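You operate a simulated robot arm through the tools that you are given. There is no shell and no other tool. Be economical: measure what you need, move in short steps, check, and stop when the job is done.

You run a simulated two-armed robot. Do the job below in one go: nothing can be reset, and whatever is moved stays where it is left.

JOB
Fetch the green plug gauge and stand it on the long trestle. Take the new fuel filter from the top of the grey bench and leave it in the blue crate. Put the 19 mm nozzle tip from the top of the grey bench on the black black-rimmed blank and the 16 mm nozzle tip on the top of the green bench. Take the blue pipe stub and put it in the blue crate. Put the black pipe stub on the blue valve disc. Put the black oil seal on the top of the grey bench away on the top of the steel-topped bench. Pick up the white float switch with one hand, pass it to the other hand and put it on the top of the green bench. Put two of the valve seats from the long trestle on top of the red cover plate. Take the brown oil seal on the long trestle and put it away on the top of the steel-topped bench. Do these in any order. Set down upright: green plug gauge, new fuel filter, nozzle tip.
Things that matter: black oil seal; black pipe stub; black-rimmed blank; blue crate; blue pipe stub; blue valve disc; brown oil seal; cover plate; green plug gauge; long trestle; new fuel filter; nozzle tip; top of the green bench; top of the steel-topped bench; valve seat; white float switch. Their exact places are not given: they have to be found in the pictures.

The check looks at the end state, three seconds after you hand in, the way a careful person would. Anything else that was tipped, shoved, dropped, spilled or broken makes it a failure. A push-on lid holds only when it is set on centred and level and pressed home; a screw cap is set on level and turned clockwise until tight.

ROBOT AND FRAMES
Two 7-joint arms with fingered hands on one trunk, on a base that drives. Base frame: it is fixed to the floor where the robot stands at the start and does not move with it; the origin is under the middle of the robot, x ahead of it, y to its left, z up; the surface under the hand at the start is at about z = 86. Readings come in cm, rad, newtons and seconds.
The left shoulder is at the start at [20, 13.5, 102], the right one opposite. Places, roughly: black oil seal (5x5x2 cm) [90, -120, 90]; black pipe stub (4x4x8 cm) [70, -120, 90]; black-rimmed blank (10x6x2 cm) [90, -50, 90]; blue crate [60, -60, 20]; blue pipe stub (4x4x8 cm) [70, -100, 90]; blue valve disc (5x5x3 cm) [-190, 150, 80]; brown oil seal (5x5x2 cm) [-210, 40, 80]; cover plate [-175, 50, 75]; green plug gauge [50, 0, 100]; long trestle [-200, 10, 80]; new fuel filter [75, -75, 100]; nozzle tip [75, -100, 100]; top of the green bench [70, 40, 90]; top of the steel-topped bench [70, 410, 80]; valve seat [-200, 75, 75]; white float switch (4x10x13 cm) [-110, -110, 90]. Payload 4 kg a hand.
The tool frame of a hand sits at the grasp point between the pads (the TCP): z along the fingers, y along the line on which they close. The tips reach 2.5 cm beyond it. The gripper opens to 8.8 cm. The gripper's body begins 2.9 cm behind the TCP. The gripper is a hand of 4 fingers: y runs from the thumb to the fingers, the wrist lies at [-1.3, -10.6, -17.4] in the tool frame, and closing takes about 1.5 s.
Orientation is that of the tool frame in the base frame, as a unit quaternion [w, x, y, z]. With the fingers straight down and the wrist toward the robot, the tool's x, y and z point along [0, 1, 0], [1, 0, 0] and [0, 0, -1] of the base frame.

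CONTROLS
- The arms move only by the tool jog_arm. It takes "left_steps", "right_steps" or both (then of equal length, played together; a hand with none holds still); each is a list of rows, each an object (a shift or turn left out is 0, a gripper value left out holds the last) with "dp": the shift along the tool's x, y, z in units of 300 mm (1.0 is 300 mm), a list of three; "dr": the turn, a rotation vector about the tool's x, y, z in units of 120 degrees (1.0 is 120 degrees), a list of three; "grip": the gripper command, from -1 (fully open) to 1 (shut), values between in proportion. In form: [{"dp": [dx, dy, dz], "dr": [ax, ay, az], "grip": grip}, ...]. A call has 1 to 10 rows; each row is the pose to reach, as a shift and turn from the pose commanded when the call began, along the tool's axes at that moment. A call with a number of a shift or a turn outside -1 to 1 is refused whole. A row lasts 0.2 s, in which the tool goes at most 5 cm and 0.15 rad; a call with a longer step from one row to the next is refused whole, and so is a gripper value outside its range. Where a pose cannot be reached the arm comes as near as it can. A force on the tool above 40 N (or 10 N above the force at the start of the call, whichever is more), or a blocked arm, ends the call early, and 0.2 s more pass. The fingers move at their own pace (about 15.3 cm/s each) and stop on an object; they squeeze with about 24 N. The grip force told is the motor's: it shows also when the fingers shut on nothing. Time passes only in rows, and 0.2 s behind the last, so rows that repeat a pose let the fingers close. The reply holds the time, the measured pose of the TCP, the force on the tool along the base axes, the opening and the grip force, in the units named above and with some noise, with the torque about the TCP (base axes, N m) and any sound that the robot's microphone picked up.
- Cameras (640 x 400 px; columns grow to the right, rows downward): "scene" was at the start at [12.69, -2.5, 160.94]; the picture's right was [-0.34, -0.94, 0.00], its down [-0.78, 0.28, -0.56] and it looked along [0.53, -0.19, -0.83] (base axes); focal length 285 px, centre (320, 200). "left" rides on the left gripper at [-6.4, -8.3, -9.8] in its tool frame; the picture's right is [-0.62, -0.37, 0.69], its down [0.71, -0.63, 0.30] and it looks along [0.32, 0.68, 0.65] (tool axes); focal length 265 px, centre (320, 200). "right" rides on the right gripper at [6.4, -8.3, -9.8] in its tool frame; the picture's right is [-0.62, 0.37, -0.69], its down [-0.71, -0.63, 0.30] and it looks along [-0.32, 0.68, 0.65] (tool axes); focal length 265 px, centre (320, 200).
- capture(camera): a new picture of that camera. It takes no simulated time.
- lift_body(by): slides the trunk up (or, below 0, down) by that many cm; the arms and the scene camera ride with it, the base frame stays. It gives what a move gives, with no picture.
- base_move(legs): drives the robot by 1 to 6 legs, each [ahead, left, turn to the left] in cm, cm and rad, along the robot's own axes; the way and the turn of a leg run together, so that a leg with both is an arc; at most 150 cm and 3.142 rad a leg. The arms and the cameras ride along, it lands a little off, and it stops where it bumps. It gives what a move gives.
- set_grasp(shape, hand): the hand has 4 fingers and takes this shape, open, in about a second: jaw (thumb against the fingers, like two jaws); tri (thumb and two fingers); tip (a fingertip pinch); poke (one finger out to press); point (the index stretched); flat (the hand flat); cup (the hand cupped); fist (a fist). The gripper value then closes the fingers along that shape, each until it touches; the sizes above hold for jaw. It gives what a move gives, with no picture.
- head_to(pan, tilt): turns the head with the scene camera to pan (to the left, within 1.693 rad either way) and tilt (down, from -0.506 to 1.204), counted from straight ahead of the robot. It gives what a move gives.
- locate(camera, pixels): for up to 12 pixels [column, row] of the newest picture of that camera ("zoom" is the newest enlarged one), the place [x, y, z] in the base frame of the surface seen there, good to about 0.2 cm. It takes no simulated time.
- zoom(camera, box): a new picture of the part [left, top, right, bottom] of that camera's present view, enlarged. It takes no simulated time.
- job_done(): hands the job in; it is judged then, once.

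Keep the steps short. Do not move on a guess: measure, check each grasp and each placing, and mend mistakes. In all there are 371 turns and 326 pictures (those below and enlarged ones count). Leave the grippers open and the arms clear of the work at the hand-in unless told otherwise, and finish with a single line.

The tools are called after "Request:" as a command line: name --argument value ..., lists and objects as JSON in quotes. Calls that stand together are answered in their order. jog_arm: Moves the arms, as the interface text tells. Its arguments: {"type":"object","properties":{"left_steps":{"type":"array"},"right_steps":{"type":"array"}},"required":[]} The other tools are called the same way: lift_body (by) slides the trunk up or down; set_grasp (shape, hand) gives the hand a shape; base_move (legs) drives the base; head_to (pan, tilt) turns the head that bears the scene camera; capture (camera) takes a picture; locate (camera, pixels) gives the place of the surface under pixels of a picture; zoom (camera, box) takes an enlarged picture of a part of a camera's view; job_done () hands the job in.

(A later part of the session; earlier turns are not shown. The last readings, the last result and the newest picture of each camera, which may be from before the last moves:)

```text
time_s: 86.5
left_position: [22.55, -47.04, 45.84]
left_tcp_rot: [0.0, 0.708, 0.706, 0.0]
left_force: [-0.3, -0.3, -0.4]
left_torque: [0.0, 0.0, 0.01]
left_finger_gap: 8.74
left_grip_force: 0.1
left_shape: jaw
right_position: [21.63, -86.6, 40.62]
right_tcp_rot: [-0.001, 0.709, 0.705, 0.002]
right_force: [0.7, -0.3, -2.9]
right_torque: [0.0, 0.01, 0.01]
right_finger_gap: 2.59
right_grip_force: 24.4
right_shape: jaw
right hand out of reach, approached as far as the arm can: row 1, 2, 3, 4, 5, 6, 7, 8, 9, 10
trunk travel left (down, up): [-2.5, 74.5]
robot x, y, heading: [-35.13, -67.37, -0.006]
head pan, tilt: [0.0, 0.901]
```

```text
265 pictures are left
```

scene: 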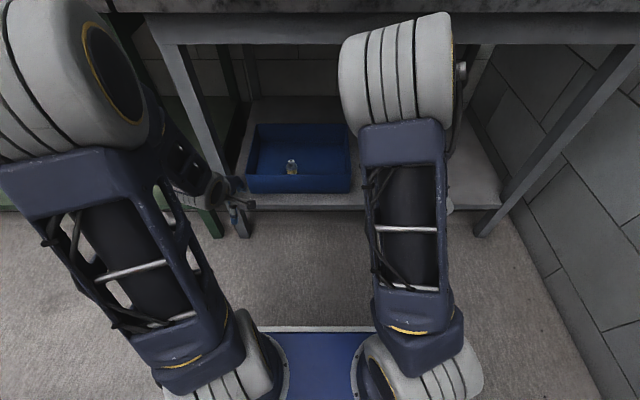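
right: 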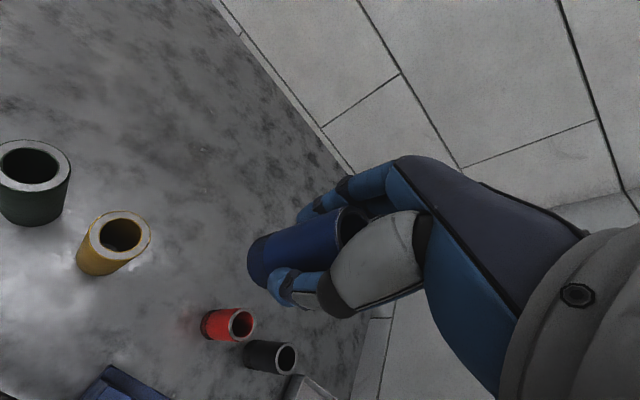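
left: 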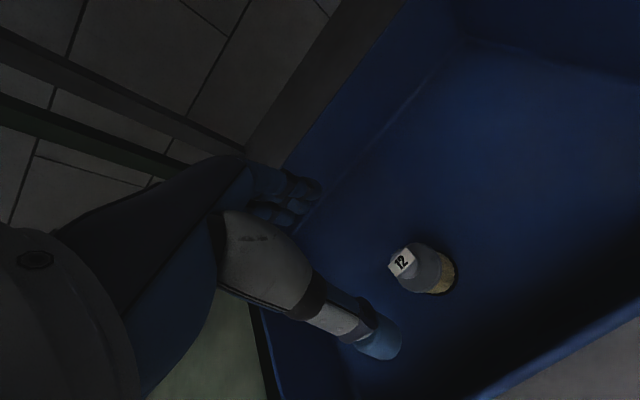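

Request:
jog_arm --right_steps '[{"dp": [0.08, 0.1, 0]}, {"dp": [0.16, 0.2, 0]}, {"dp": [0.24, 0.3, 0]}, {"dp": [0.32, 0.42, 0]}, {"dp": [0.4, 0.54, 0]}, {"dp": [0.46, 0.66, 0]}, {"dp": [0.5, 0.78, 0]}, {"dp": [0.5, 0.9, 0]}, {"dp": [0.5, 1.0, 0]}, {"dp": [0.5, 1.0, 0]}]'

Request:
capture --camera "right"

Request:
capture --camera "scene"

```text
time_s: 88.7
left_position: [22.5, -46.99, 45.78]
left_tcp_rot: [0.0, 0.708, 0.706, -0.001]
left_force: [-0.3, -1.1, 0.0]
left_torque: [0.01, -0.03, 0.01]
left_finger_gap: 8.78
left_grip_force: 0.1
left_shape: jaw
right_position: [51.55, -71.61, 40.6]
right_tcp_rot: [0.0, 0.709, 0.705, 0.001]
right_force: [0.3, -0.4, -1.8]
right_torque: [0.01, -0.04, -0.01]
right_finger_gap: 2.58
right_grip_force: 24.1
right_shape: jaw
trunk travel left (down, up): [-2.5, 74.5]
robot x, y, heading: [-35.18, -67.11, -0.004]
head pan, tilt: [0.0, 0.901]
```

```text
264 pictures are left
```

right: 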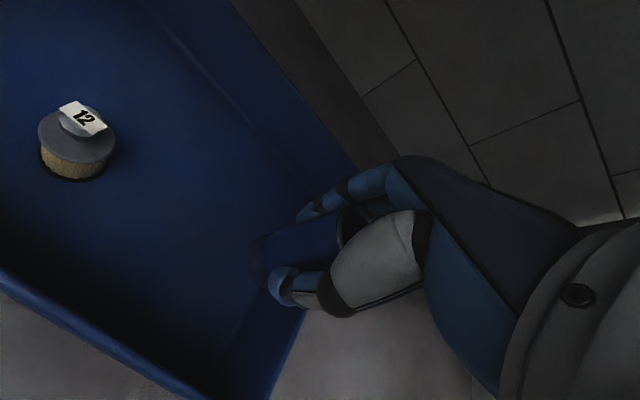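

```text
263 pictures are left
```

scene: 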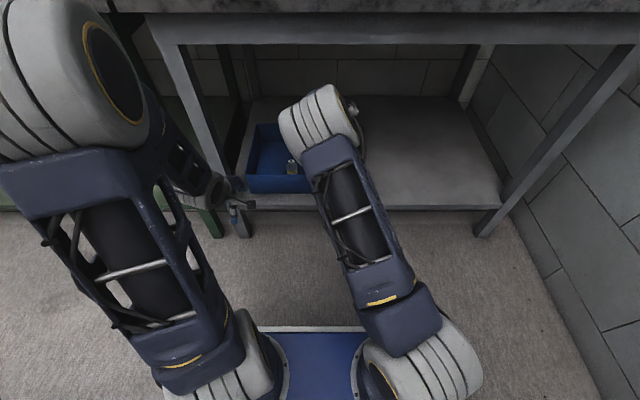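

Over the crate. Lower to z≈28.9, advancing 3 cm, release, rise.

Request:
jog_arm --right_steps '[{"dp": [0.02, 0.05, 0.05]}, {"dp": [0.03, 0.1, 0.12]}, {"dp": [0.03, 0.1, 0.2]}, {"dp": [0.03, 0.1, 0.28]}, {"dp": [0.03, 0.1, 0.35]}, {"dp": [0.03, 0.1, 0.385]}, {"dp": [0.03, 0.1, 0.385]}, {"dp": [0.03, 0.1, 0.392]}, {"dp": [0.03, 0.1, 0.392]}]'

Request:
jog_arm --right_steps '[{"grip": -1}, {}, {}, {}, {}, {"dp": [0, 0, -0.08]}, {"dp": [0, 0, -0.18]}, {"dp": [0, 0, -0.28]}, {"dp": [0, 0, -0.38]}, {"dp": [0, 0, -0.42]}]'

Request:
capture --camera "right"

```text
time_s: 90.7
left_position: [22.64, -47.01, 45.83]
left_tcp_rot: [0.0, 0.708, 0.706, 0.0]
left_force: [0.1, -1.0, -0.2]
left_torque: [-0.01, -0.02, 0.02]
left_finger_gap: 8.77
left_grip_force: 0.0
left_shape: jaw
right_position: [54.71, -70.9, 28.83]
right_tcp_rot: [0.0, 0.709, 0.705, 0.001]
right_force: [0.3, 0.7, -2.0]
right_torque: [0.0, 0.03, -0.02]
right_finger_gap: 2.61
right_grip_force: 24.2
right_shape: jaw
trunk travel left (down, up): [-2.5, 74.5]
robot x, y, heading: [-35.25, -67.15, -0.002]
head pan, tilt: [0.0, 0.901]
```

```text
time_s: 92.9
left_position: [22.58, -47.07, 45.68]
left_tcp_rot: [-0.001, 0.708, 0.706, 0.0]
left_force: [0.7, 0.0, -0.7]
left_torque: [-0.01, -0.01, 0.01]
left_finger_gap: 8.77
left_grip_force: 0.0
left_shape: jaw
right_position: [54.68, -70.79, 41.71]
right_tcp_rot: [0.0, 0.709, 0.705, 0.001]
right_force: [1.1, -0.3, -0.4]
right_torque: [-0.01, -0.03, 0.0]
right_finger_gap: 8.78
right_grip_force: 0.0
right_shape: jaw
trunk travel left (down, up): [-2.5, 74.5]
robot x, y, heading: [-34.86, -67.31, -0.004]
head pan, tilt: [0.0, 0.901]
```

```text
262 pictures are left
```

right: 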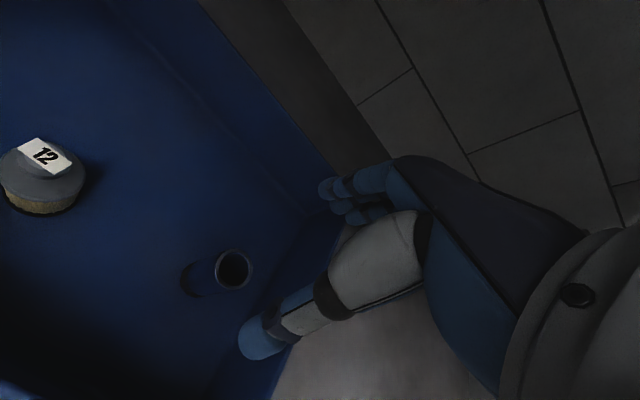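

Both are in the crate. Retract the right hand and raise the trunk.

Request:
jog_arm --right_steps '[{"dp": [0, -0.1, 0]}, {"dp": [0, -0.22, 0]}, {"dp": [0, -0.34, 0]}, {"dp": [-0.05, -0.46, 0]}, {"dp": [-0.1, -0.58, 0]}, {"dp": [-0.18, -0.7, 0]}, {"dp": [-0.28, -0.8, 0]}, {"dp": [-0.38, -0.9, 0]}, {"dp": [-0.48, -1.0, -0.05]}, {"dp": [-0.58, -1.0, -0.15]}]'

Request:
base_move --legs '[[-4, 0, 0]]'

Request:
lift_body --by 74

Request:
head_to --pan 0.6 --tilt 0.8

Request:
capture --camera "scene"

```text
time_s: 95.1
left_position: [22.64, -47.07, 45.83]
left_tcp_rot: [0.001, 0.708, 0.706, 0.0]
left_force: [0.3, 1.0, 0.6]
left_torque: [-0.04, 0.0, 0.01]
left_finger_gap: 8.76
left_grip_force: 0.0
left_shape: jaw
right_position: [24.57, -88.05, 46.06]
right_tcp_rot: [0.0, 0.709, 0.705, 0.0]
right_force: [-0.2, 0.1, 1.0]
right_torque: [0.01, -0.01, 0.03]
right_finger_gap: 8.79
right_grip_force: 0.1
right_shape: jaw
trunk travel left (down, up): [-2.5, 74.5]
robot x, y, heading: [-34.76, -67.08, -0.002]
head pan, tilt: [0.0, 0.901]
```

```text
time_s: 96.0
left_position: [18.51, -46.97, 45.8]
left_tcp_rot: [0.0, 0.708, 0.706, -0.001]
left_force: [0.6, 0.4, 0.2]
left_torque: [-0.04, -0.01, -0.01]
left_finger_gap: 8.76
left_grip_force: 0.1
left_shape: jaw
right_position: [20.55, -87.98, 45.96]
right_tcp_rot: [-0.001, 0.709, 0.705, 0.0]
right_force: [0.3, 0.1, 0.6]
right_torque: [0.0, 0.0, 0.04]
right_finger_gap: 8.8
right_grip_force: 0.0
right_shape: jaw
trunk travel left (down, up): [-2.5, 74.5]
robot x, y, heading: [-38.77, -67.56, -0.002]
head pan, tilt: [0.0, 0.901]
```

```text
refused: 74 is not a number from -40 to 40
```

```text
time_s: 97.0
left_position: [18.55, -46.99, 45.85]
left_tcp_rot: [0.0, 0.709, 0.706, 0.0]
left_force: [-0.6, -0.1, -0.7]
left_torque: [-0.02, 0.01, 0.0]
left_finger_gap: 8.77
left_grip_force: 0.0
left_shape: jaw
right_position: [20.6, -87.98, 46.02]
right_tcp_rot: [0.0, 0.71, 0.704, 0.001]
right_force: [-0.1, 0.1, 0.1]
right_torque: [0.02, 0.02, 0.0]
right_finger_gap: 8.76
right_grip_force: 0.1
right_shape: jaw
trunk travel left (down, up): [-2.5, 74.5]
robot x, y, heading: [-39.11, -67.48, -0.003]
head pan, tilt: [0.6, 0.799]
```

```text
261 pictures are left
```

scene: 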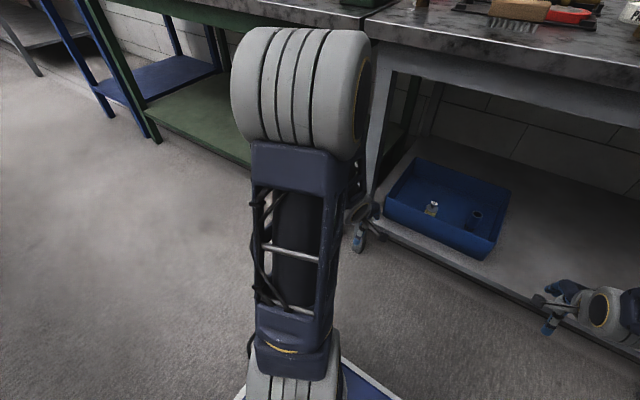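

Request:
locate --camera "scene" --pixels '[[300, 60], [360, 100], [350, 60], [270, 130], [450, 50], [330, 150]]'

```text
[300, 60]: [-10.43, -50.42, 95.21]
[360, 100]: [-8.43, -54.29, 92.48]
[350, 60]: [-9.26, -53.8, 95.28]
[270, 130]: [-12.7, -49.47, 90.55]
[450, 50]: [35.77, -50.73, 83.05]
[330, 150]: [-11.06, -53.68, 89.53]
```

Elbow is far from the bench; raise in two lifts.

Request:
lift_body --by 40

Request:
lift_body --by 34

Request:
head_to --pan 1.69 --tilt 0.6

Request:
capture --camera "scene"

Request:
head_to --pan -1.69 --tilt 0.7

Request:
capture --camera "scene"

```text
time_s: 100.8
left_position: [18.52, -46.97, 85.77]
left_tcp_rot: [0.0, 0.708, 0.706, 0.0]
left_force: [0.8, -0.4, 0.4]
left_torque: [0.01, -0.01, -0.04]
left_finger_gap: 8.76
left_grip_force: 0.1
left_shape: jaw
right_position: [20.6, -87.9, 85.98]
right_tcp_rot: [0.0, 0.709, 0.705, 0.0]
right_force: [0.5, 0.3, -0.3]
right_torque: [-0.03, -0.01, 0.02]
right_finger_gap: 8.78
right_grip_force: 0.1
right_shape: jaw
trunk travel left (down, up): [-42.5, 34.5]
robot x, y, heading: [-39.09, -67.25, -0.002]
head pan, tilt: [0.6, 0.799]
```

```text
time_s: 104.2
left_position: [18.58, -46.95, 119.84]
left_tcp_rot: [0.0, 0.709, 0.706, 0.0]
left_force: [0.1, 1.1, 0.0]
left_torque: [0.01, 0.01, -0.02]
left_finger_gap: 8.75
left_grip_force: 0.0
left_shape: jaw
right_position: [20.65, -88.0, 119.89]
right_tcp_rot: [-0.001, 0.709, 0.705, 0.001]
right_force: [-0.9, -0.5, -0.4]
right_torque: [0.0, 0.0, 0.01]
right_finger_gap: 8.77
right_grip_force: 0.0
right_shape: jaw
trunk travel left (down, up): [-76.5, 0.5]
robot x, y, heading: [-39.09, -67.89, -0.006]
head pan, tilt: [0.6, 0.799]
```

```text
time_s: 105.5
left_position: [18.61, -46.88, 119.62]
left_tcp_rot: [0.001, 0.708, 0.706, 0.0]
left_force: [0.1, 0.1, -0.8]
left_torque: [0.04, 0.01, -0.03]
left_finger_gap: 8.77
left_grip_force: 0.1
left_shape: jaw
right_position: [20.55, -88.01, 119.91]
right_tcp_rot: [-0.001, 0.709, 0.705, 0.001]
right_force: [-0.3, 0.5, 0.3]
right_torque: [-0.01, 0.03, 0.03]
right_finger_gap: 8.77
right_grip_force: 0.1
right_shape: jaw
trunk travel left (down, up): [-76.5, 0.5]
robot x, y, heading: [-38.89, -67.59, -0.003]
head pan, tilt: [1.689, 0.6]
```

```text
260 pictures are left
```

scene: 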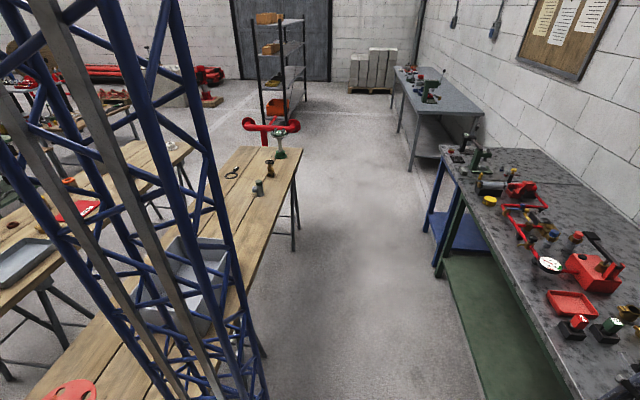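

```text
time_s: 108.3
left_position: [18.62, -46.99, 119.84]
left_tcp_rot: [0.0, 0.708, 0.706, 0.0]
left_force: [0.4, -0.8, 0.5]
left_torque: [0.03, -0.01, -0.03]
left_finger_gap: 8.77
left_grip_force: 0.1
left_shape: jaw
right_position: [20.61, -88.04, 119.88]
right_tcp_rot: [-0.001, 0.709, 0.705, 0.0]
right_force: [1.2, 0.0, -0.6]
right_torque: [0.02, 0.01, 0.02]
right_finger_gap: 8.79
right_grip_force: 0.0
right_shape: jaw
trunk travel left (down, up): [-76.5, 0.5]
robot x, y, heading: [-38.91, -67.61, -0.007]
head pan, tilt: [-1.689, 0.7]
```

```text
259 pictures are left
```

scene: 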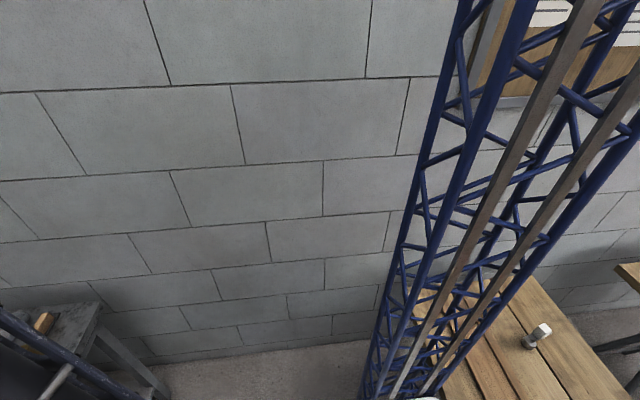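

Now turn to face the trestle behind (float switch).

Request:
base_move --legs '[[22, 8, 0], [0, 0, 1.5708], [0, 0, 1.5708]]'

Request:
head_to --pan 0.3 --tilt 0.6

Request:
capture --camera "scene"

```text
time_s: 117.8
left_position: [-74.19, -80.82, 119.66]
left_tcp_rot: [0.0, 0.711, -0.703, 0.0]
left_force: [0.5, -0.6, 0.1]
left_torque: [-0.02, 0.02, 0.01]
left_finger_gap: 8.75
left_grip_force: 0.1
left_shape: jaw
right_position: [-76.82, -39.8, 120.02]
right_tcp_rot: [0.001, 0.711, -0.703, 0.001]
right_force: [0.3, -0.5, 0.2]
right_torque: [-0.01, 0.02, 0.0]
right_finger_gap: 8.76
right_grip_force: 0.1
right_shape: jaw
trunk travel left (down, up): [-76.5, 0.5]
robot x, y, heading: [-16.89, -59.49, -3.127]
head pan, tilt: [-1.689, 0.7]
```

```text
time_s: 119.7
left_position: [-74.18, -80.77, 119.73]
left_tcp_rot: [0.0, 0.711, -0.703, -0.001]
left_force: [-0.4, -0.2, 0.5]
left_torque: [0.04, 0.02, 0.0]
left_finger_gap: 8.77
left_grip_force: 0.0
left_shape: jaw
right_position: [-76.84, -39.8, 119.96]
right_tcp_rot: [0.001, 0.71, -0.704, 0.001]
right_force: [-1.5, 0.1, 0.1]
right_torque: [0.01, 0.03, 0.01]
right_finger_gap: 8.76
right_grip_force: 0.1
right_shape: jaw
trunk travel left (down, up): [-76.5, 0.5]
robot x, y, heading: [-17.0, -59.56, -3.132]
head pan, tilt: [0.3, 0.6]
```

```text
258 pictures are left
```

scene: 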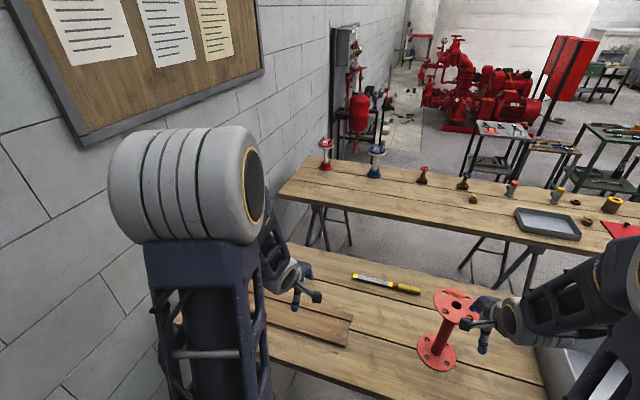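

Request:
locate --camera "scene" --pixels '[[330, 248], [470, 300], [285, 190], [500, 235], [300, 180], [400, 165], [320, 200], [550, 225], [440, 325], [600, 210], [450, 290]]'

Request:
head_to --pan -0.5 --tilt 0.5

Request:
capture --camera "scene"

Request:
locate --camera "scene" --pixels '[[50, 240], [150, 265], [250, 290], [400, 240], [500, 230], [600, 200], [450, 200], [350, 200], [250, 215]]'

```text
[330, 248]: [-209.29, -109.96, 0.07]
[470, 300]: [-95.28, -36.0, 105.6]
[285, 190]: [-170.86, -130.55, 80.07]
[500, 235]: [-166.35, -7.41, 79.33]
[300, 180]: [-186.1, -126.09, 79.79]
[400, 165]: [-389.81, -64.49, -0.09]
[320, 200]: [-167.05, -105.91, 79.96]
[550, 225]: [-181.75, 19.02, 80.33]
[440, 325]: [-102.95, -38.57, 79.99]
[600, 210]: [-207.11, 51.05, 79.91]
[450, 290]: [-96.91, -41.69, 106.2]
```

```text
time_s: 120.8
left_position: [-74.23, -80.72, 119.84]
left_tcp_rot: [0.0, 0.712, -0.703, 0.001]
left_force: [-0.4, 0.4, -0.2]
left_torque: [0.02, -0.01, 0.0]
left_finger_gap: 8.74
left_grip_force: 0.0
left_shape: jaw
right_position: [-77.0, -39.77, 120.0]
right_tcp_rot: [0.001, 0.711, -0.704, 0.001]
right_force: [0.1, 0.2, -0.4]
right_torque: [-0.02, -0.01, 0.02]
right_finger_gap: 8.79
right_grip_force: 0.1
right_shape: jaw
trunk travel left (down, up): [-76.5, 0.5]
robot x, y, heading: [-16.88, -59.81, -3.136]
head pan, tilt: [-0.499, 0.499]
```

```text
257 pictures are left
```

scene: 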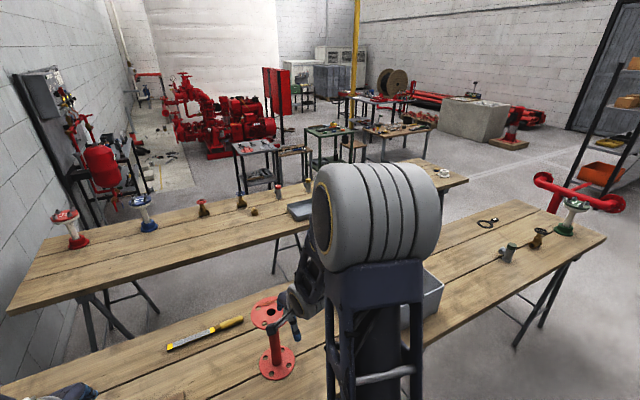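

```text
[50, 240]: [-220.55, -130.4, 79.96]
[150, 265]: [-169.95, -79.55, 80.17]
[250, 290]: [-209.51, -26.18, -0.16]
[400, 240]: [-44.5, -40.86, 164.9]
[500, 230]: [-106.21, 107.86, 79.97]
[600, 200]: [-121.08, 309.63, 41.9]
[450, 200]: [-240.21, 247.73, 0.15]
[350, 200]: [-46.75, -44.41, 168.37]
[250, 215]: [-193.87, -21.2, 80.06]
```

Request:
capture --camera "left"

Request:
head_to --pan 0.55 --tilt 0.9

Request:
capture --camera "scene"

```text
256 pictures are left
```

left: 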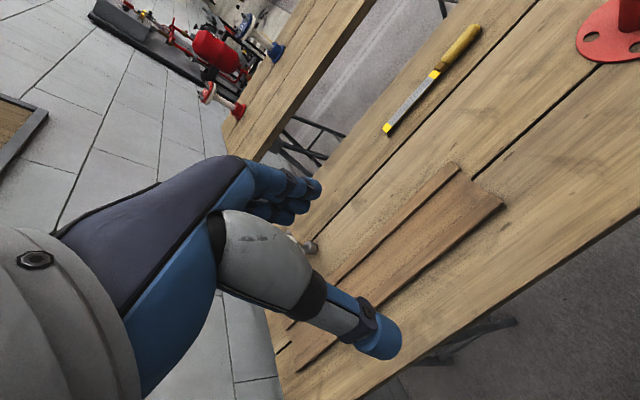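

```text
time_s: 122.1
left_position: [-74.07, -80.73, 119.82]
left_tcp_rot: [0.0, 0.711, -0.703, 0.0]
left_force: [-0.2, 0.8, -0.5]
left_torque: [-0.03, 0.01, 0.01]
left_finger_gap: 8.79
left_grip_force: 0.1
left_shape: jaw
right_position: [-76.82, -39.81, 120.03]
right_tcp_rot: [0.0, 0.711, -0.703, 0.001]
right_force: [-0.5, 0.5, 0.6]
right_torque: [0.01, 0.01, 0.0]
right_finger_gap: 8.77
right_grip_force: 0.1
right_shape: jaw
trunk travel left (down, up): [-76.5, 0.5]
robot x, y, heading: [-16.79, -59.46, -3.125]
head pan, tilt: [0.55, 0.901]
```

```text
255 pictures are left
```

scene: 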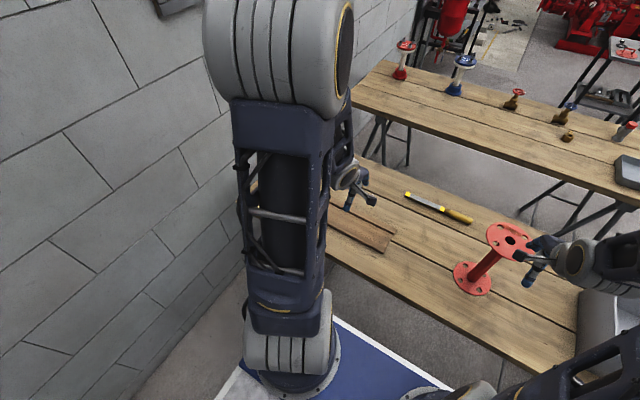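

Request:
base_move --legs '[[16, 12, 0]]'

Request:
jog_arm --left_steps '[{"dp": [0.1, 0.05, -0.05]}, {"dp": [0.2, 0.1, -0.1]}, {"dp": [0.3, 0.1, -0.15]}, {"dp": [0.4, 0.1, -0.2]}]'

Request:
capture --camera "left"

Request:
capture --camera "scene"

```text
time_s: 123.7
left_position: [-90.07, -92.97, 119.77]
left_tcp_rot: [-0.001, 0.712, -0.703, 0.0]
left_force: [0.3, 1.0, -0.1]
left_torque: [0.01, 0.0, 0.02]
left_finger_gap: 8.77
left_grip_force: 0.1
left_shape: jaw
right_position: [-92.67, -52.03, 119.9]
right_tcp_rot: [0.0, 0.711, -0.704, 0.001]
right_force: [-0.4, 0.3, -0.2]
right_torque: [0.03, 0.04, 0.02]
right_finger_gap: 8.76
right_grip_force: 0.1
right_shape: jaw
trunk travel left (down, up): [-76.5, 0.5]
robot x, y, heading: [-32.62, -72.11, -3.127]
head pan, tilt: [0.55, 0.901]
```

```text
time_s: 124.7
left_position: [-92.83, -104.96, 125.76]
left_tcp_rot: [0.0, 0.711, -0.703, 0.0]
left_force: [0.8, 0.3, 0.0]
left_torque: [-0.02, 0.0, -0.04]
left_finger_gap: 8.78
left_grip_force: 0.0
left_shape: jaw
right_position: [-92.66, -51.85, 119.98]
right_tcp_rot: [0.0, 0.71, -0.704, 0.0]
right_force: [-0.8, -0.2, 0.0]
right_torque: [0.0, 0.03, -0.02]
right_finger_gap: 8.8
right_grip_force: 0.0
right_shape: jaw
trunk travel left (down, up): [-76.5, 0.5]
robot x, y, heading: [-32.92, -71.93, -3.127]
head pan, tilt: [0.55, 0.901]
```

```text
254 pictures are left
```

left: 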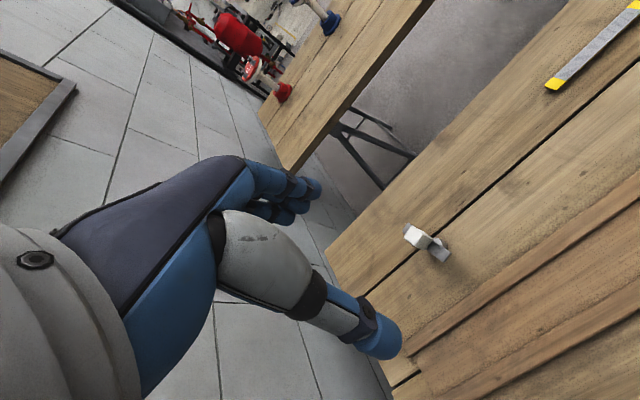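

```text
253 pictures are left
```

scene: 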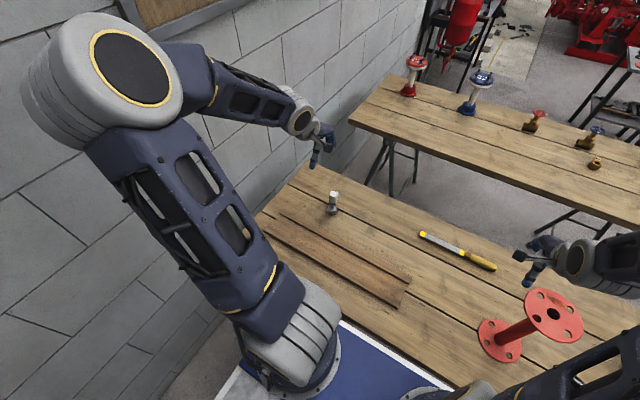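

Request:
zoom --camera "scene" --box '[310, 180, 360, 225]'

Request:
zoom --camera "left" --box '[390, 205, 470, 275]'

Request:
locate --camera "left" --pixels '[[412, 232], [425, 240], [440, 252], [447, 243], [420, 233], [432, 247]]'

```text
8.89 times, centred on (335, 202) of scene
```

zoom: 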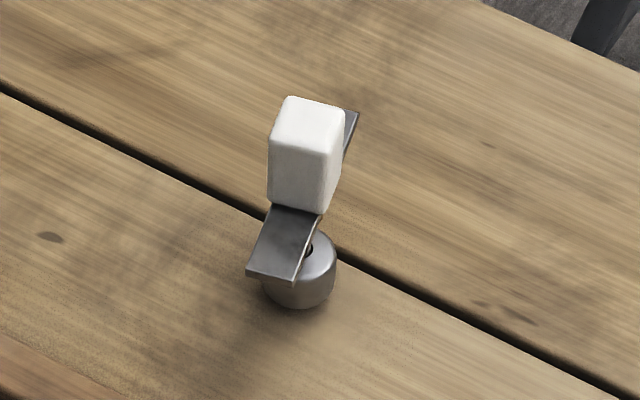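

```text
5.71 times, centred on (430, 240) of left
```

zoom: 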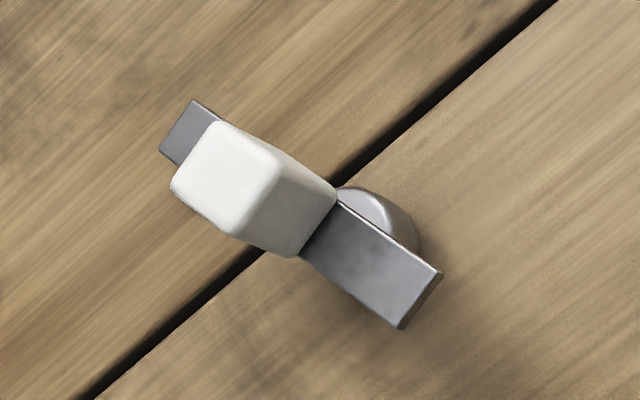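

```text
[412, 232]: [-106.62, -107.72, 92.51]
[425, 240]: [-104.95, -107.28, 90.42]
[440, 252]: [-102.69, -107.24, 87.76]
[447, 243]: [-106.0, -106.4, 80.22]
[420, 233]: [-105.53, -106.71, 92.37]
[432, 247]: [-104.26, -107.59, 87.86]
```

The float switch: foot on the trestle, a flat metal bar along x at z≈87.7, white block on top. Plan: left hand takes the bar's near end from a 45° tilt, right hand receives the block from above. Measure details.

Request:
locate --camera "zoom" --pixels '[[430, 275], [398, 322], [320, 215], [345, 205], [310, 250], [195, 108], [165, 148], [220, 175], [270, 165], [180, 190], [225, 130], [240, 230]]'

```text
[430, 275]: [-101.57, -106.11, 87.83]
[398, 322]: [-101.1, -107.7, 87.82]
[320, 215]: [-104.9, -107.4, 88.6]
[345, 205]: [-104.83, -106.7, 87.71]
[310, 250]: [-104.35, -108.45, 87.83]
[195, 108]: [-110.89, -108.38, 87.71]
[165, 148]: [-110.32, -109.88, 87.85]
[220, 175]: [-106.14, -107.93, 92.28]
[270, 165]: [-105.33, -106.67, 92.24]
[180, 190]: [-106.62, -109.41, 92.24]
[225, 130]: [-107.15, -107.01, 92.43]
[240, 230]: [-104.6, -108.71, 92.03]
```

Bar near end ≈[-101.2,-106.9,87.7], yawed 13°. Rotate the left hand by 77° about its axis in place.

Request:
jog_arm --left_steps '[{"dr": [0, 0, 0.0642]}, {"dr": [0, 0, 0.1284]}, {"dr": [0, 0, 0.1926]}, {"dr": [0, 0, 0.2568]}, {"dr": [0, 0, 0.321]}, {"dr": [0, 0, 0.3852]}, {"dr": [0, 0, 0.4494]}, {"dr": [0, 0, 0.5136]}, {"dr": [0, 0, 0.5778]}, {"dr": [0, 0, 0.642]}]'

Request:
jog_arm --left_steps '[{"dr": [0, 0.06, 0]}, {"dr": [0, 0.12, 0]}, {"dr": [0, 0.18, 0]}, {"dr": [0, 0.24, 0]}, {"dr": [0, 0.3, 0]}, {"dr": [0, 0.36, 0]}, {"dr": [0, 0.375, 0]}, {"dr": [0, 0.375, 0]}]'

Request:
capture --camera "left"

Request:
capture --camera "scene"

```text
time_s: 126.9
left_position: [-92.91, -105.08, 125.9]
left_tcp_rot: [0.0, -0.118, 0.993, 0.0]
left_force: [0.4, -0.6, -0.7]
left_torque: [0.0, -0.01, 0.01]
left_finger_gap: 8.78
left_grip_force: 0.1
left_shape: jaw
right_position: [-92.62, -52.04, 119.99]
right_tcp_rot: [0.001, 0.71, -0.704, 0.0]
right_force: [0.4, -0.5, -0.2]
right_torque: [-0.04, -0.03, 0.0]
right_finger_gap: 8.77
right_grip_force: 0.0
right_shape: jaw
trunk travel left (down, up): [-76.5, 0.5]
robot x, y, heading: [-32.53, -71.74, -3.132]
head pan, tilt: [0.55, 0.901]
```

```text
time_s: 128.7
left_position: [-93.02, -105.05, 125.75]
left_tcp_rot: [-0.381, -0.11, 0.917, -0.045]
left_force: [-0.4, -0.4, 0.3]
left_torque: [-0.01, 0.0, 0.01]
left_finger_gap: 8.79
left_grip_force: 0.0
left_shape: jaw
right_position: [-92.62, -52.03, 119.97]
right_tcp_rot: [0.0, 0.711, -0.703, 0.001]
right_force: [-0.1, 0.3, -0.2]
right_torque: [0.0, 0.0, 0.02]
right_finger_gap: 8.76
right_grip_force: 0.1
right_shape: jaw
trunk travel left (down, up): [-76.5, 0.5]
robot x, y, heading: [-32.93, -71.8, -3.124]
head pan, tilt: [0.55, 0.901]
```

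```text
250 pictures are left
```

left: 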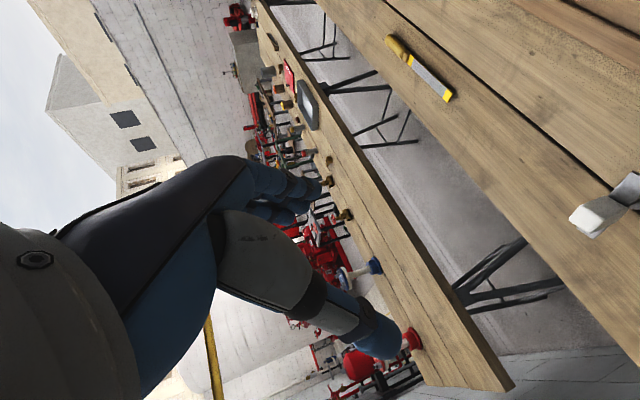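

```text
249 pictures are left
```

scene: 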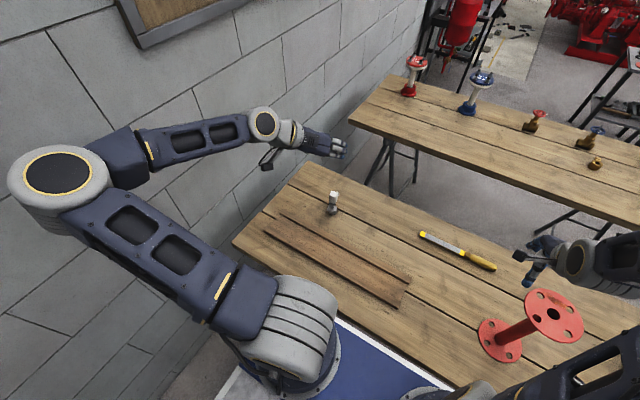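

Request:
locate --camera "scene" --pixels '[[25, 200], [60, 150], [60, 210], [130, 150], [20, 300], [100, 170]]'

```text
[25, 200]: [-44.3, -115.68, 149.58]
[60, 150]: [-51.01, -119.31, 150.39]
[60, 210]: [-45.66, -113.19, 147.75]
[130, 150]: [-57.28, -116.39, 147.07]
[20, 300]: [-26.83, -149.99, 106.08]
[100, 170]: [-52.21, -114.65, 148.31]
```

Wall is at y≈-150, elbow at ≈-120: fine. Lower the left hand 29 cm to the pre-grasp pose.

Request:
jog_arm --left_steps '[{"dp": [-0.1, 0, 0.1]}, {"dp": [-0.2, 0, 0.2]}, {"dp": [-0.3, 0, 0.3]}, {"dp": [-0.4, 0, 0.4]}, {"dp": [-0.5, 0, 0.5]}, {"dp": [-0.6, 0, 0.6]}, {"dp": [-0.685, 0.005, 0.682]}, {"dp": [-0.685, 0.005, 0.682]}]'

Request:
capture --camera "left"

Request:
capture --camera "scene"

```text
time_s: 130.5
left_position: [-92.81, -105.0, 96.82]
left_tcp_rot: [-0.38, -0.108, 0.917, -0.046]
left_force: [0.1, 0.6, -0.3]
left_torque: [0.02, -0.03, -0.02]
left_finger_gap: 8.77
left_grip_force: 0.0
left_shape: jaw
right_position: [-92.81, -51.9, 120.06]
right_tcp_rot: [0.0, 0.711, -0.703, 0.0]
right_force: [0.3, -0.6, -0.2]
right_torque: [0.01, -0.02, 0.03]
right_finger_gap: 8.79
right_grip_force: 0.1
right_shape: jaw
trunk travel left (down, up): [-76.5, 0.5]
robot x, y, heading: [-33.05, -71.93, -3.132]
head pan, tilt: [0.55, 0.901]
```

```text
248 pictures are left
```

left: 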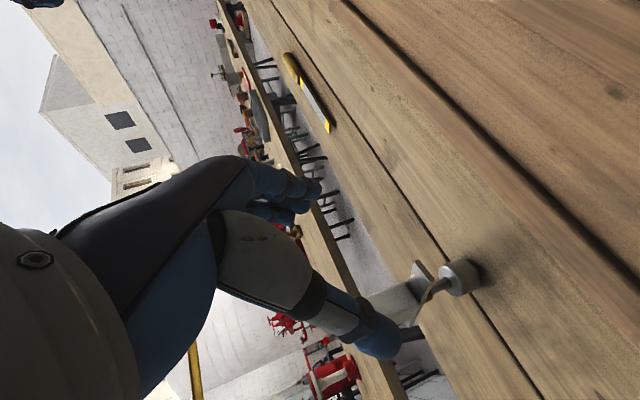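

```text
247 pictures are left
```

scene: 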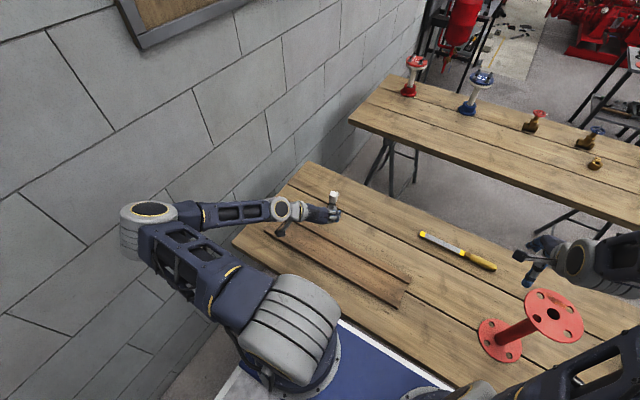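

Request:
zoom --camera "left" --box '[380, 230, 500, 350]'

Request:
locate --camera "left" --pixels '[[455, 278], [468, 270], [440, 285], [422, 315], [418, 268], [425, 300], [435, 288], [410, 290]]'

```text
3.33 times, centred on (440, 290) of left
```

zoom: 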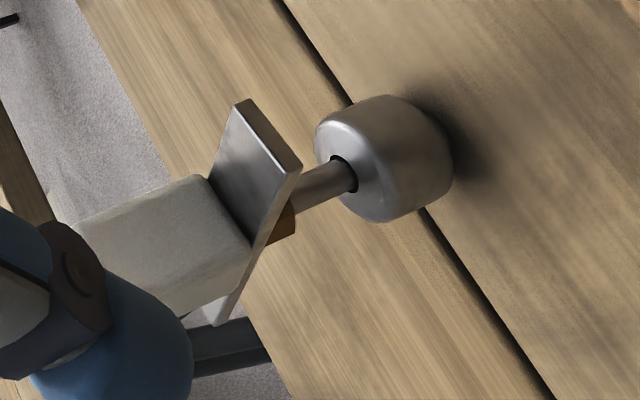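

```text
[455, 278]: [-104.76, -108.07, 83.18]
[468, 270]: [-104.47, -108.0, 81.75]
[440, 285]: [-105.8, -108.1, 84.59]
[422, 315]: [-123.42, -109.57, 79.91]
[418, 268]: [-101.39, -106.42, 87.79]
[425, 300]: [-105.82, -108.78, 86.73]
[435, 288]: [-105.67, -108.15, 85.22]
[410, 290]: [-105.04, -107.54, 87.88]
```

Foot is well below the bar; the grasp path is clear. Advance 12.3 cm along the tool axis.

Request:
jog_arm --left_steps '[{"dp": [0, 0.003, 0.08]}, {"dp": [0, 0.004, 0.16]}, {"dp": [0, 0.004, 0.24]}, {"dp": [0, 0.004, 0.32]}, {"dp": [0, 0.004, 0.38]}, {"dp": [0, 0.004, 0.41]}, {"dp": [0, 0.004, 0.41]}]'

Request:
zoom --camera "left" --box '[200, 130, 480, 370]'

Request:
zoom --camera "scene" --box '[260, 170, 400, 260]'

```text
time_s: 132.1
left_position: [-101.36, -106.84, 88.09]
left_tcp_rot: [-0.38, -0.11, 0.917, -0.045]
left_force: [-0.3, 0.7, 0.0]
left_torque: [0.01, -0.03, 0.04]
left_finger_gap: 8.78
left_grip_force: 0.1
left_shape: jaw
right_position: [-92.63, -51.96, 119.92]
right_tcp_rot: [0.001, 0.711, -0.704, 0.001]
right_force: [-0.1, -0.2, -0.1]
right_torque: [0.02, 0.0, -0.01]
right_finger_gap: 8.78
right_grip_force: 0.1
right_shape: jaw
trunk travel left (down, up): [-76.5, 0.5]
robot x, y, heading: [-32.86, -71.56, -3.13]
head pan, tilt: [0.55, 0.901]
```

```text
1.67 times, centred on (340, 250) of left
```

zoom: 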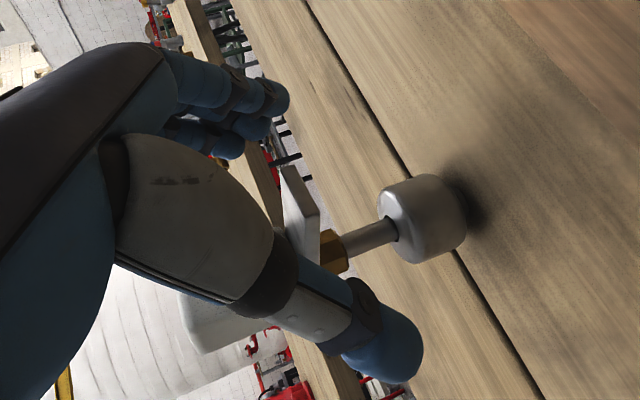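

```text
4.44 times, centred on (330, 215) of scene
```

zoom: 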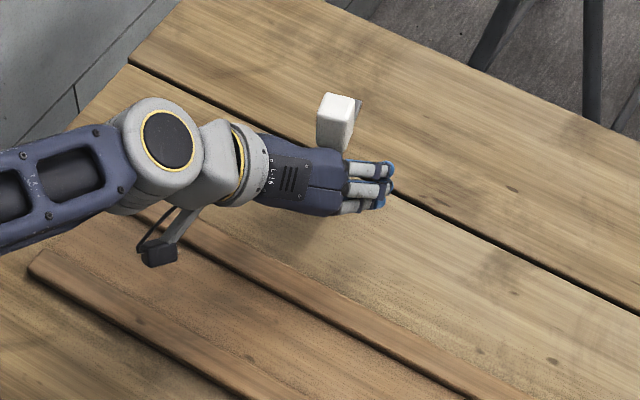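

Request:
jog_arm --left_steps '[{"grip": 0}, {"grip": 0.5}, {"grip": 1}, {}, {}, {}, {}, {}, {}, {}]'

Request:
zoom --camera "left" --box '[200, 130, 480, 370]'

```text
time_s: 134.3
left_position: [-101.41, -106.71, 88.23]
left_tcp_rot: [-0.38, -0.109, 0.917, -0.045]
left_force: [2.4, 3.2, 14.1]
left_torque: [-0.03, 0.43, -0.09]
left_finger_gap: 1.25
left_grip_force: 24.2
left_shape: jaw
right_position: [-92.68, -52.04, 120.01]
right_tcp_rot: [0.001, 0.711, -0.703, 0.001]
right_force: [-0.9, 0.0, -0.2]
right_torque: [0.01, 0.0, -0.02]
right_finger_gap: 8.8
right_grip_force: 0.0
right_shape: jaw
trunk travel left (down, up): [-76.5, 0.5]
robot x, y, heading: [-33.14, -71.75, -3.126]
head pan, tilt: [0.55, 0.901]
```

```text
1.67 times, centred on (340, 250) of left
```

zoom: 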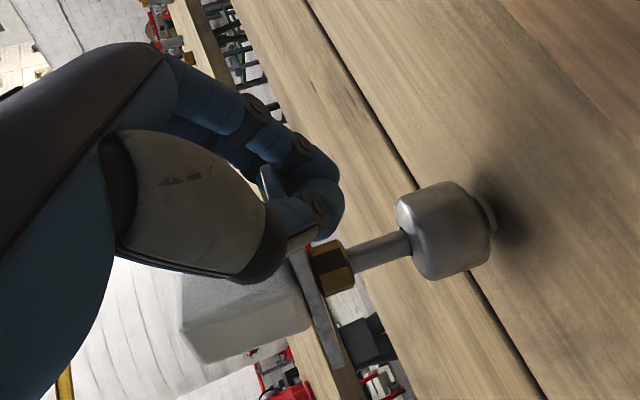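

Gripped with an upward reaction; lift gently and inspect.

Request:
jog_arm --left_steps '[{"dp": [0.01, 0, -0.01]}, {"dp": [0.03, 0, -0.03]}, {"dp": [0.06, 0, -0.06]}, {"dp": [0.1, 0, -0.1]}, {"dp": [0.14, 0, -0.14]}, {"dp": [0.14, 0, -0.14]}]'

Request:
zoom --camera "left" --box '[200, 130, 480, 370]'

Request:
zoom --camera "scene" --box '[260, 150, 400, 240]'

```text
time_s: 135.7
left_position: [-101.27, -106.89, 94.04]
left_tcp_rot: [-0.379, -0.109, 0.918, -0.045]
left_force: [-0.7, 0.2, -1.0]
left_torque: [-0.01, 0.0, -0.01]
left_finger_gap: 1.03
left_grip_force: 24.0
left_shape: jaw
right_position: [-92.59, -52.12, 119.97]
right_tcp_rot: [0.001, 0.711, -0.703, 0.001]
right_force: [-0.5, 0.5, -0.5]
right_torque: [0.0, -0.01, -0.05]
right_finger_gap: 8.75
right_grip_force: 0.0
right_shape: jaw
trunk travel left (down, up): [-76.5, 0.5]
robot x, y, heading: [-32.98, -71.63, -3.13]
head pan, tilt: [0.55, 0.901]
```

```text
1.67 times, centred on (340, 250) of left
```

zoom: 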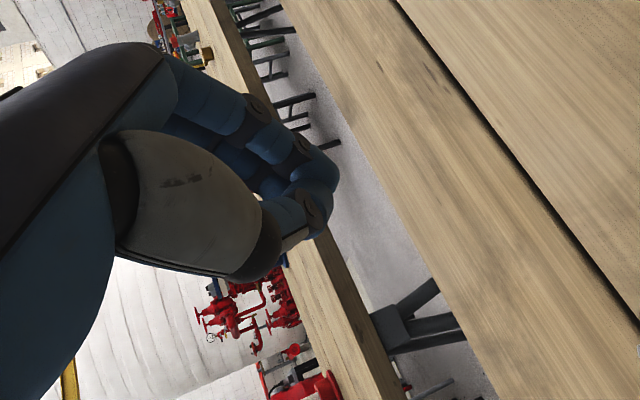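

```text
4.44 times, centred on (330, 195) of scene
```

zoom: 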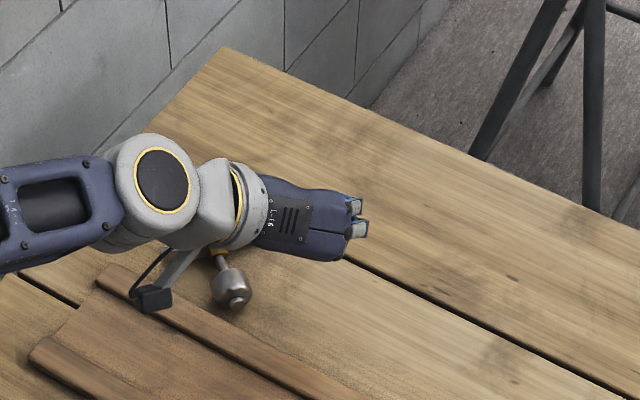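

It slipped out and tipped over on the trestle. Raise the hand and look.

Request:
jog_arm --left_steps '[{"dp": [0.1, 0, -0.1], "grip": -1}, {"dp": [0.2, 0, -0.2]}, {"dp": [0.3, 0, -0.3]}, {"dp": [0.4, 0, -0.4]}, {"dp": [0.5, 0, -0.5]}, {"dp": [0.6, 0, -0.6]}]'

Request:
capture --camera "scene"

Request:
zoom --camera "scene" --box '[260, 170, 380, 260]'

```text
time_s: 137.1
left_position: [-101.31, -106.77, 119.36]
left_tcp_rot: [-0.379, -0.109, 0.918, -0.045]
left_force: [-0.6, 0.0, -0.2]
left_torque: [-0.01, -0.01, 0.04]
left_finger_gap: 8.76
left_grip_force: 0.0
left_shape: jaw
right_position: [-92.64, -51.95, 120.03]
right_tcp_rot: [0.001, 0.71, -0.704, 0.0]
right_force: [0.3, -0.8, 0.7]
right_torque: [0.0, 0.03, -0.01]
right_finger_gap: 8.77
right_grip_force: 0.0
right_shape: jaw
trunk travel left (down, up): [-76.5, 0.5]
robot x, y, heading: [-32.99, -71.7, -3.128]
head pan, tilt: [0.55, 0.901]
```

```text
240 pictures are left
```

scene: 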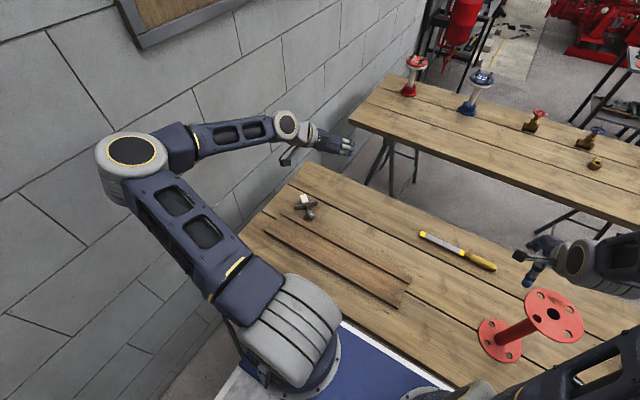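

```text
4.44 times, centred on (320, 215) of scene
```

zoom: 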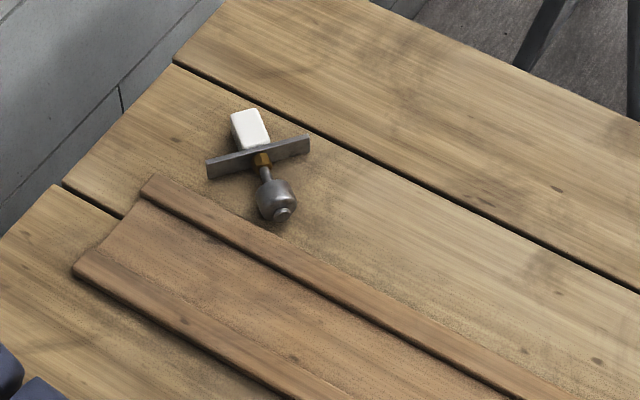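

It lies on its side, with the block and the foot both accessible from above. New plan: left takes the white block from above, right takes the foot. Measure.

Request:
locate --camera "zoom" --pixels '[[250, 127], [238, 118], [262, 112], [245, 145], [268, 140], [265, 175], [275, 195], [262, 158], [210, 165], [306, 140], [285, 213]]'

Request:
capture --camera "left"

```text
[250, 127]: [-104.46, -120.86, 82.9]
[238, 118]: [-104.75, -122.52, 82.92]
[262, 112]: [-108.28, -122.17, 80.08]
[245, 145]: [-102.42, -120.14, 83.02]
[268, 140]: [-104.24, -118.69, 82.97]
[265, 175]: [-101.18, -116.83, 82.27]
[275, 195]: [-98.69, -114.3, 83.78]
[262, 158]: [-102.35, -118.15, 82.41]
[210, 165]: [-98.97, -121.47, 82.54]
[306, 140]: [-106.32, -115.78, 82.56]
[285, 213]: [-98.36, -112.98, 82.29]
```

```text
238 pictures are left
```

left: 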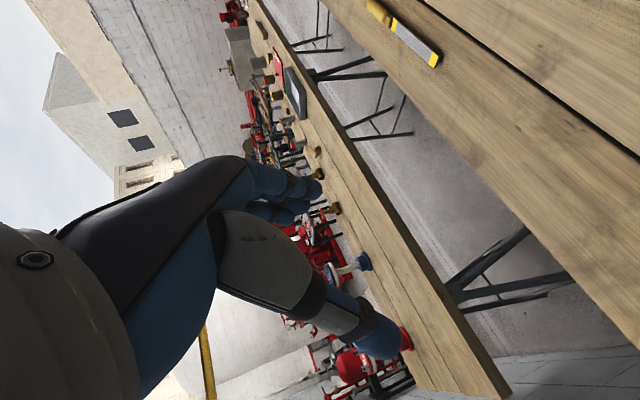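

Plan: left grips the metal foot from above, pitches it 90° so the block points up, then right takes the block from above. First level the left hand and yaw it to the object's axis.

Request:
jog_arm --left_steps '[{"dr": [0, -0.06, 0]}, {"dr": [0, -0.12, 0]}, {"dr": [0, -0.18, 0]}, {"dr": [0, -0.24, 0]}, {"dr": [0, -0.3, 0]}, {"dr": [0, -0.36, 0]}, {"dr": [0, -0.375, 0]}, {"dr": [0, -0.375, 0]}]'

Request:
jog_arm --left_steps '[{"dr": [0, 0, -0.06]}, {"dr": [0, 0, -0.12]}, {"dr": [0, 0, -0.18]}, {"dr": [0, 0, -0.24]}, {"dr": [0, 0, -0.3]}, {"dr": [0, 0, -0.3]}]'

Request:
capture --camera "left"

```text
time_s: 138.9
left_position: [-101.3, -106.7, 119.6]
left_tcp_rot: [0.001, -0.119, 0.993, 0.0]
left_force: [0.2, 0.4, -0.1]
left_torque: [0.0, 0.01, -0.04]
left_finger_gap: 8.74
left_grip_force: 0.1
left_shape: jaw
right_position: [-92.67, -52.09, 119.93]
right_tcp_rot: [0.001, 0.71, -0.704, 0.001]
right_force: [0.4, 0.5, 0.0]
right_torque: [0.03, -0.01, 0.05]
right_finger_gap: 8.78
right_grip_force: 0.0
right_shape: jaw
trunk travel left (down, up): [-76.5, 0.5]
robot x, y, heading: [-32.75, -71.7, -3.131]
head pan, tilt: [0.55, 0.901]
```

```text
time_s: 140.3
left_position: [-101.46, -106.74, 119.49]
left_tcp_rot: [0.0, -0.42, 0.907, 0.0]
left_force: [-0.8, -0.6, -0.8]
left_torque: [0.0, -0.02, 0.0]
left_finger_gap: 8.74
left_grip_force: 0.1
left_shape: jaw
right_position: [-92.69, -52.13, 119.87]
right_tcp_rot: [0.001, 0.711, -0.703, 0.001]
right_force: [-0.1, 0.6, 0.7]
right_torque: [0.0, -0.01, 0.01]
right_finger_gap: 8.76
right_grip_force: 0.0
right_shape: jaw
trunk travel left (down, up): [-76.5, 0.5]
robot x, y, heading: [-33.03, -71.83, -3.131]
head pan, tilt: [0.55, 0.901]
```

```text
237 pictures are left
```

left: 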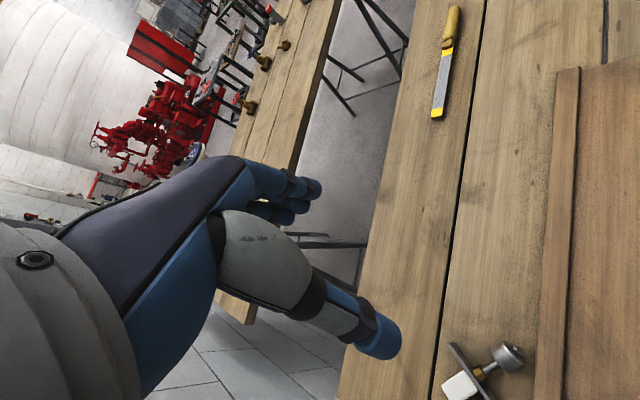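

Request:
locate --camera "left" --pixels '[[507, 357], [500, 350], [517, 352], [515, 366], [490, 368], [478, 373], [458, 388], [455, 352], [490, 396]]'

```text
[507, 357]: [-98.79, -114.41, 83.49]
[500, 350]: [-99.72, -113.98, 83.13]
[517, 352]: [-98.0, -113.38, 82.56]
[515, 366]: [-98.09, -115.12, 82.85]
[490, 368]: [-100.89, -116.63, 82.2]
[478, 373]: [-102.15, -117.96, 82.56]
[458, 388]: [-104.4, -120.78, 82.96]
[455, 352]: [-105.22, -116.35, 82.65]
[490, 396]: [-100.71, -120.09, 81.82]
```

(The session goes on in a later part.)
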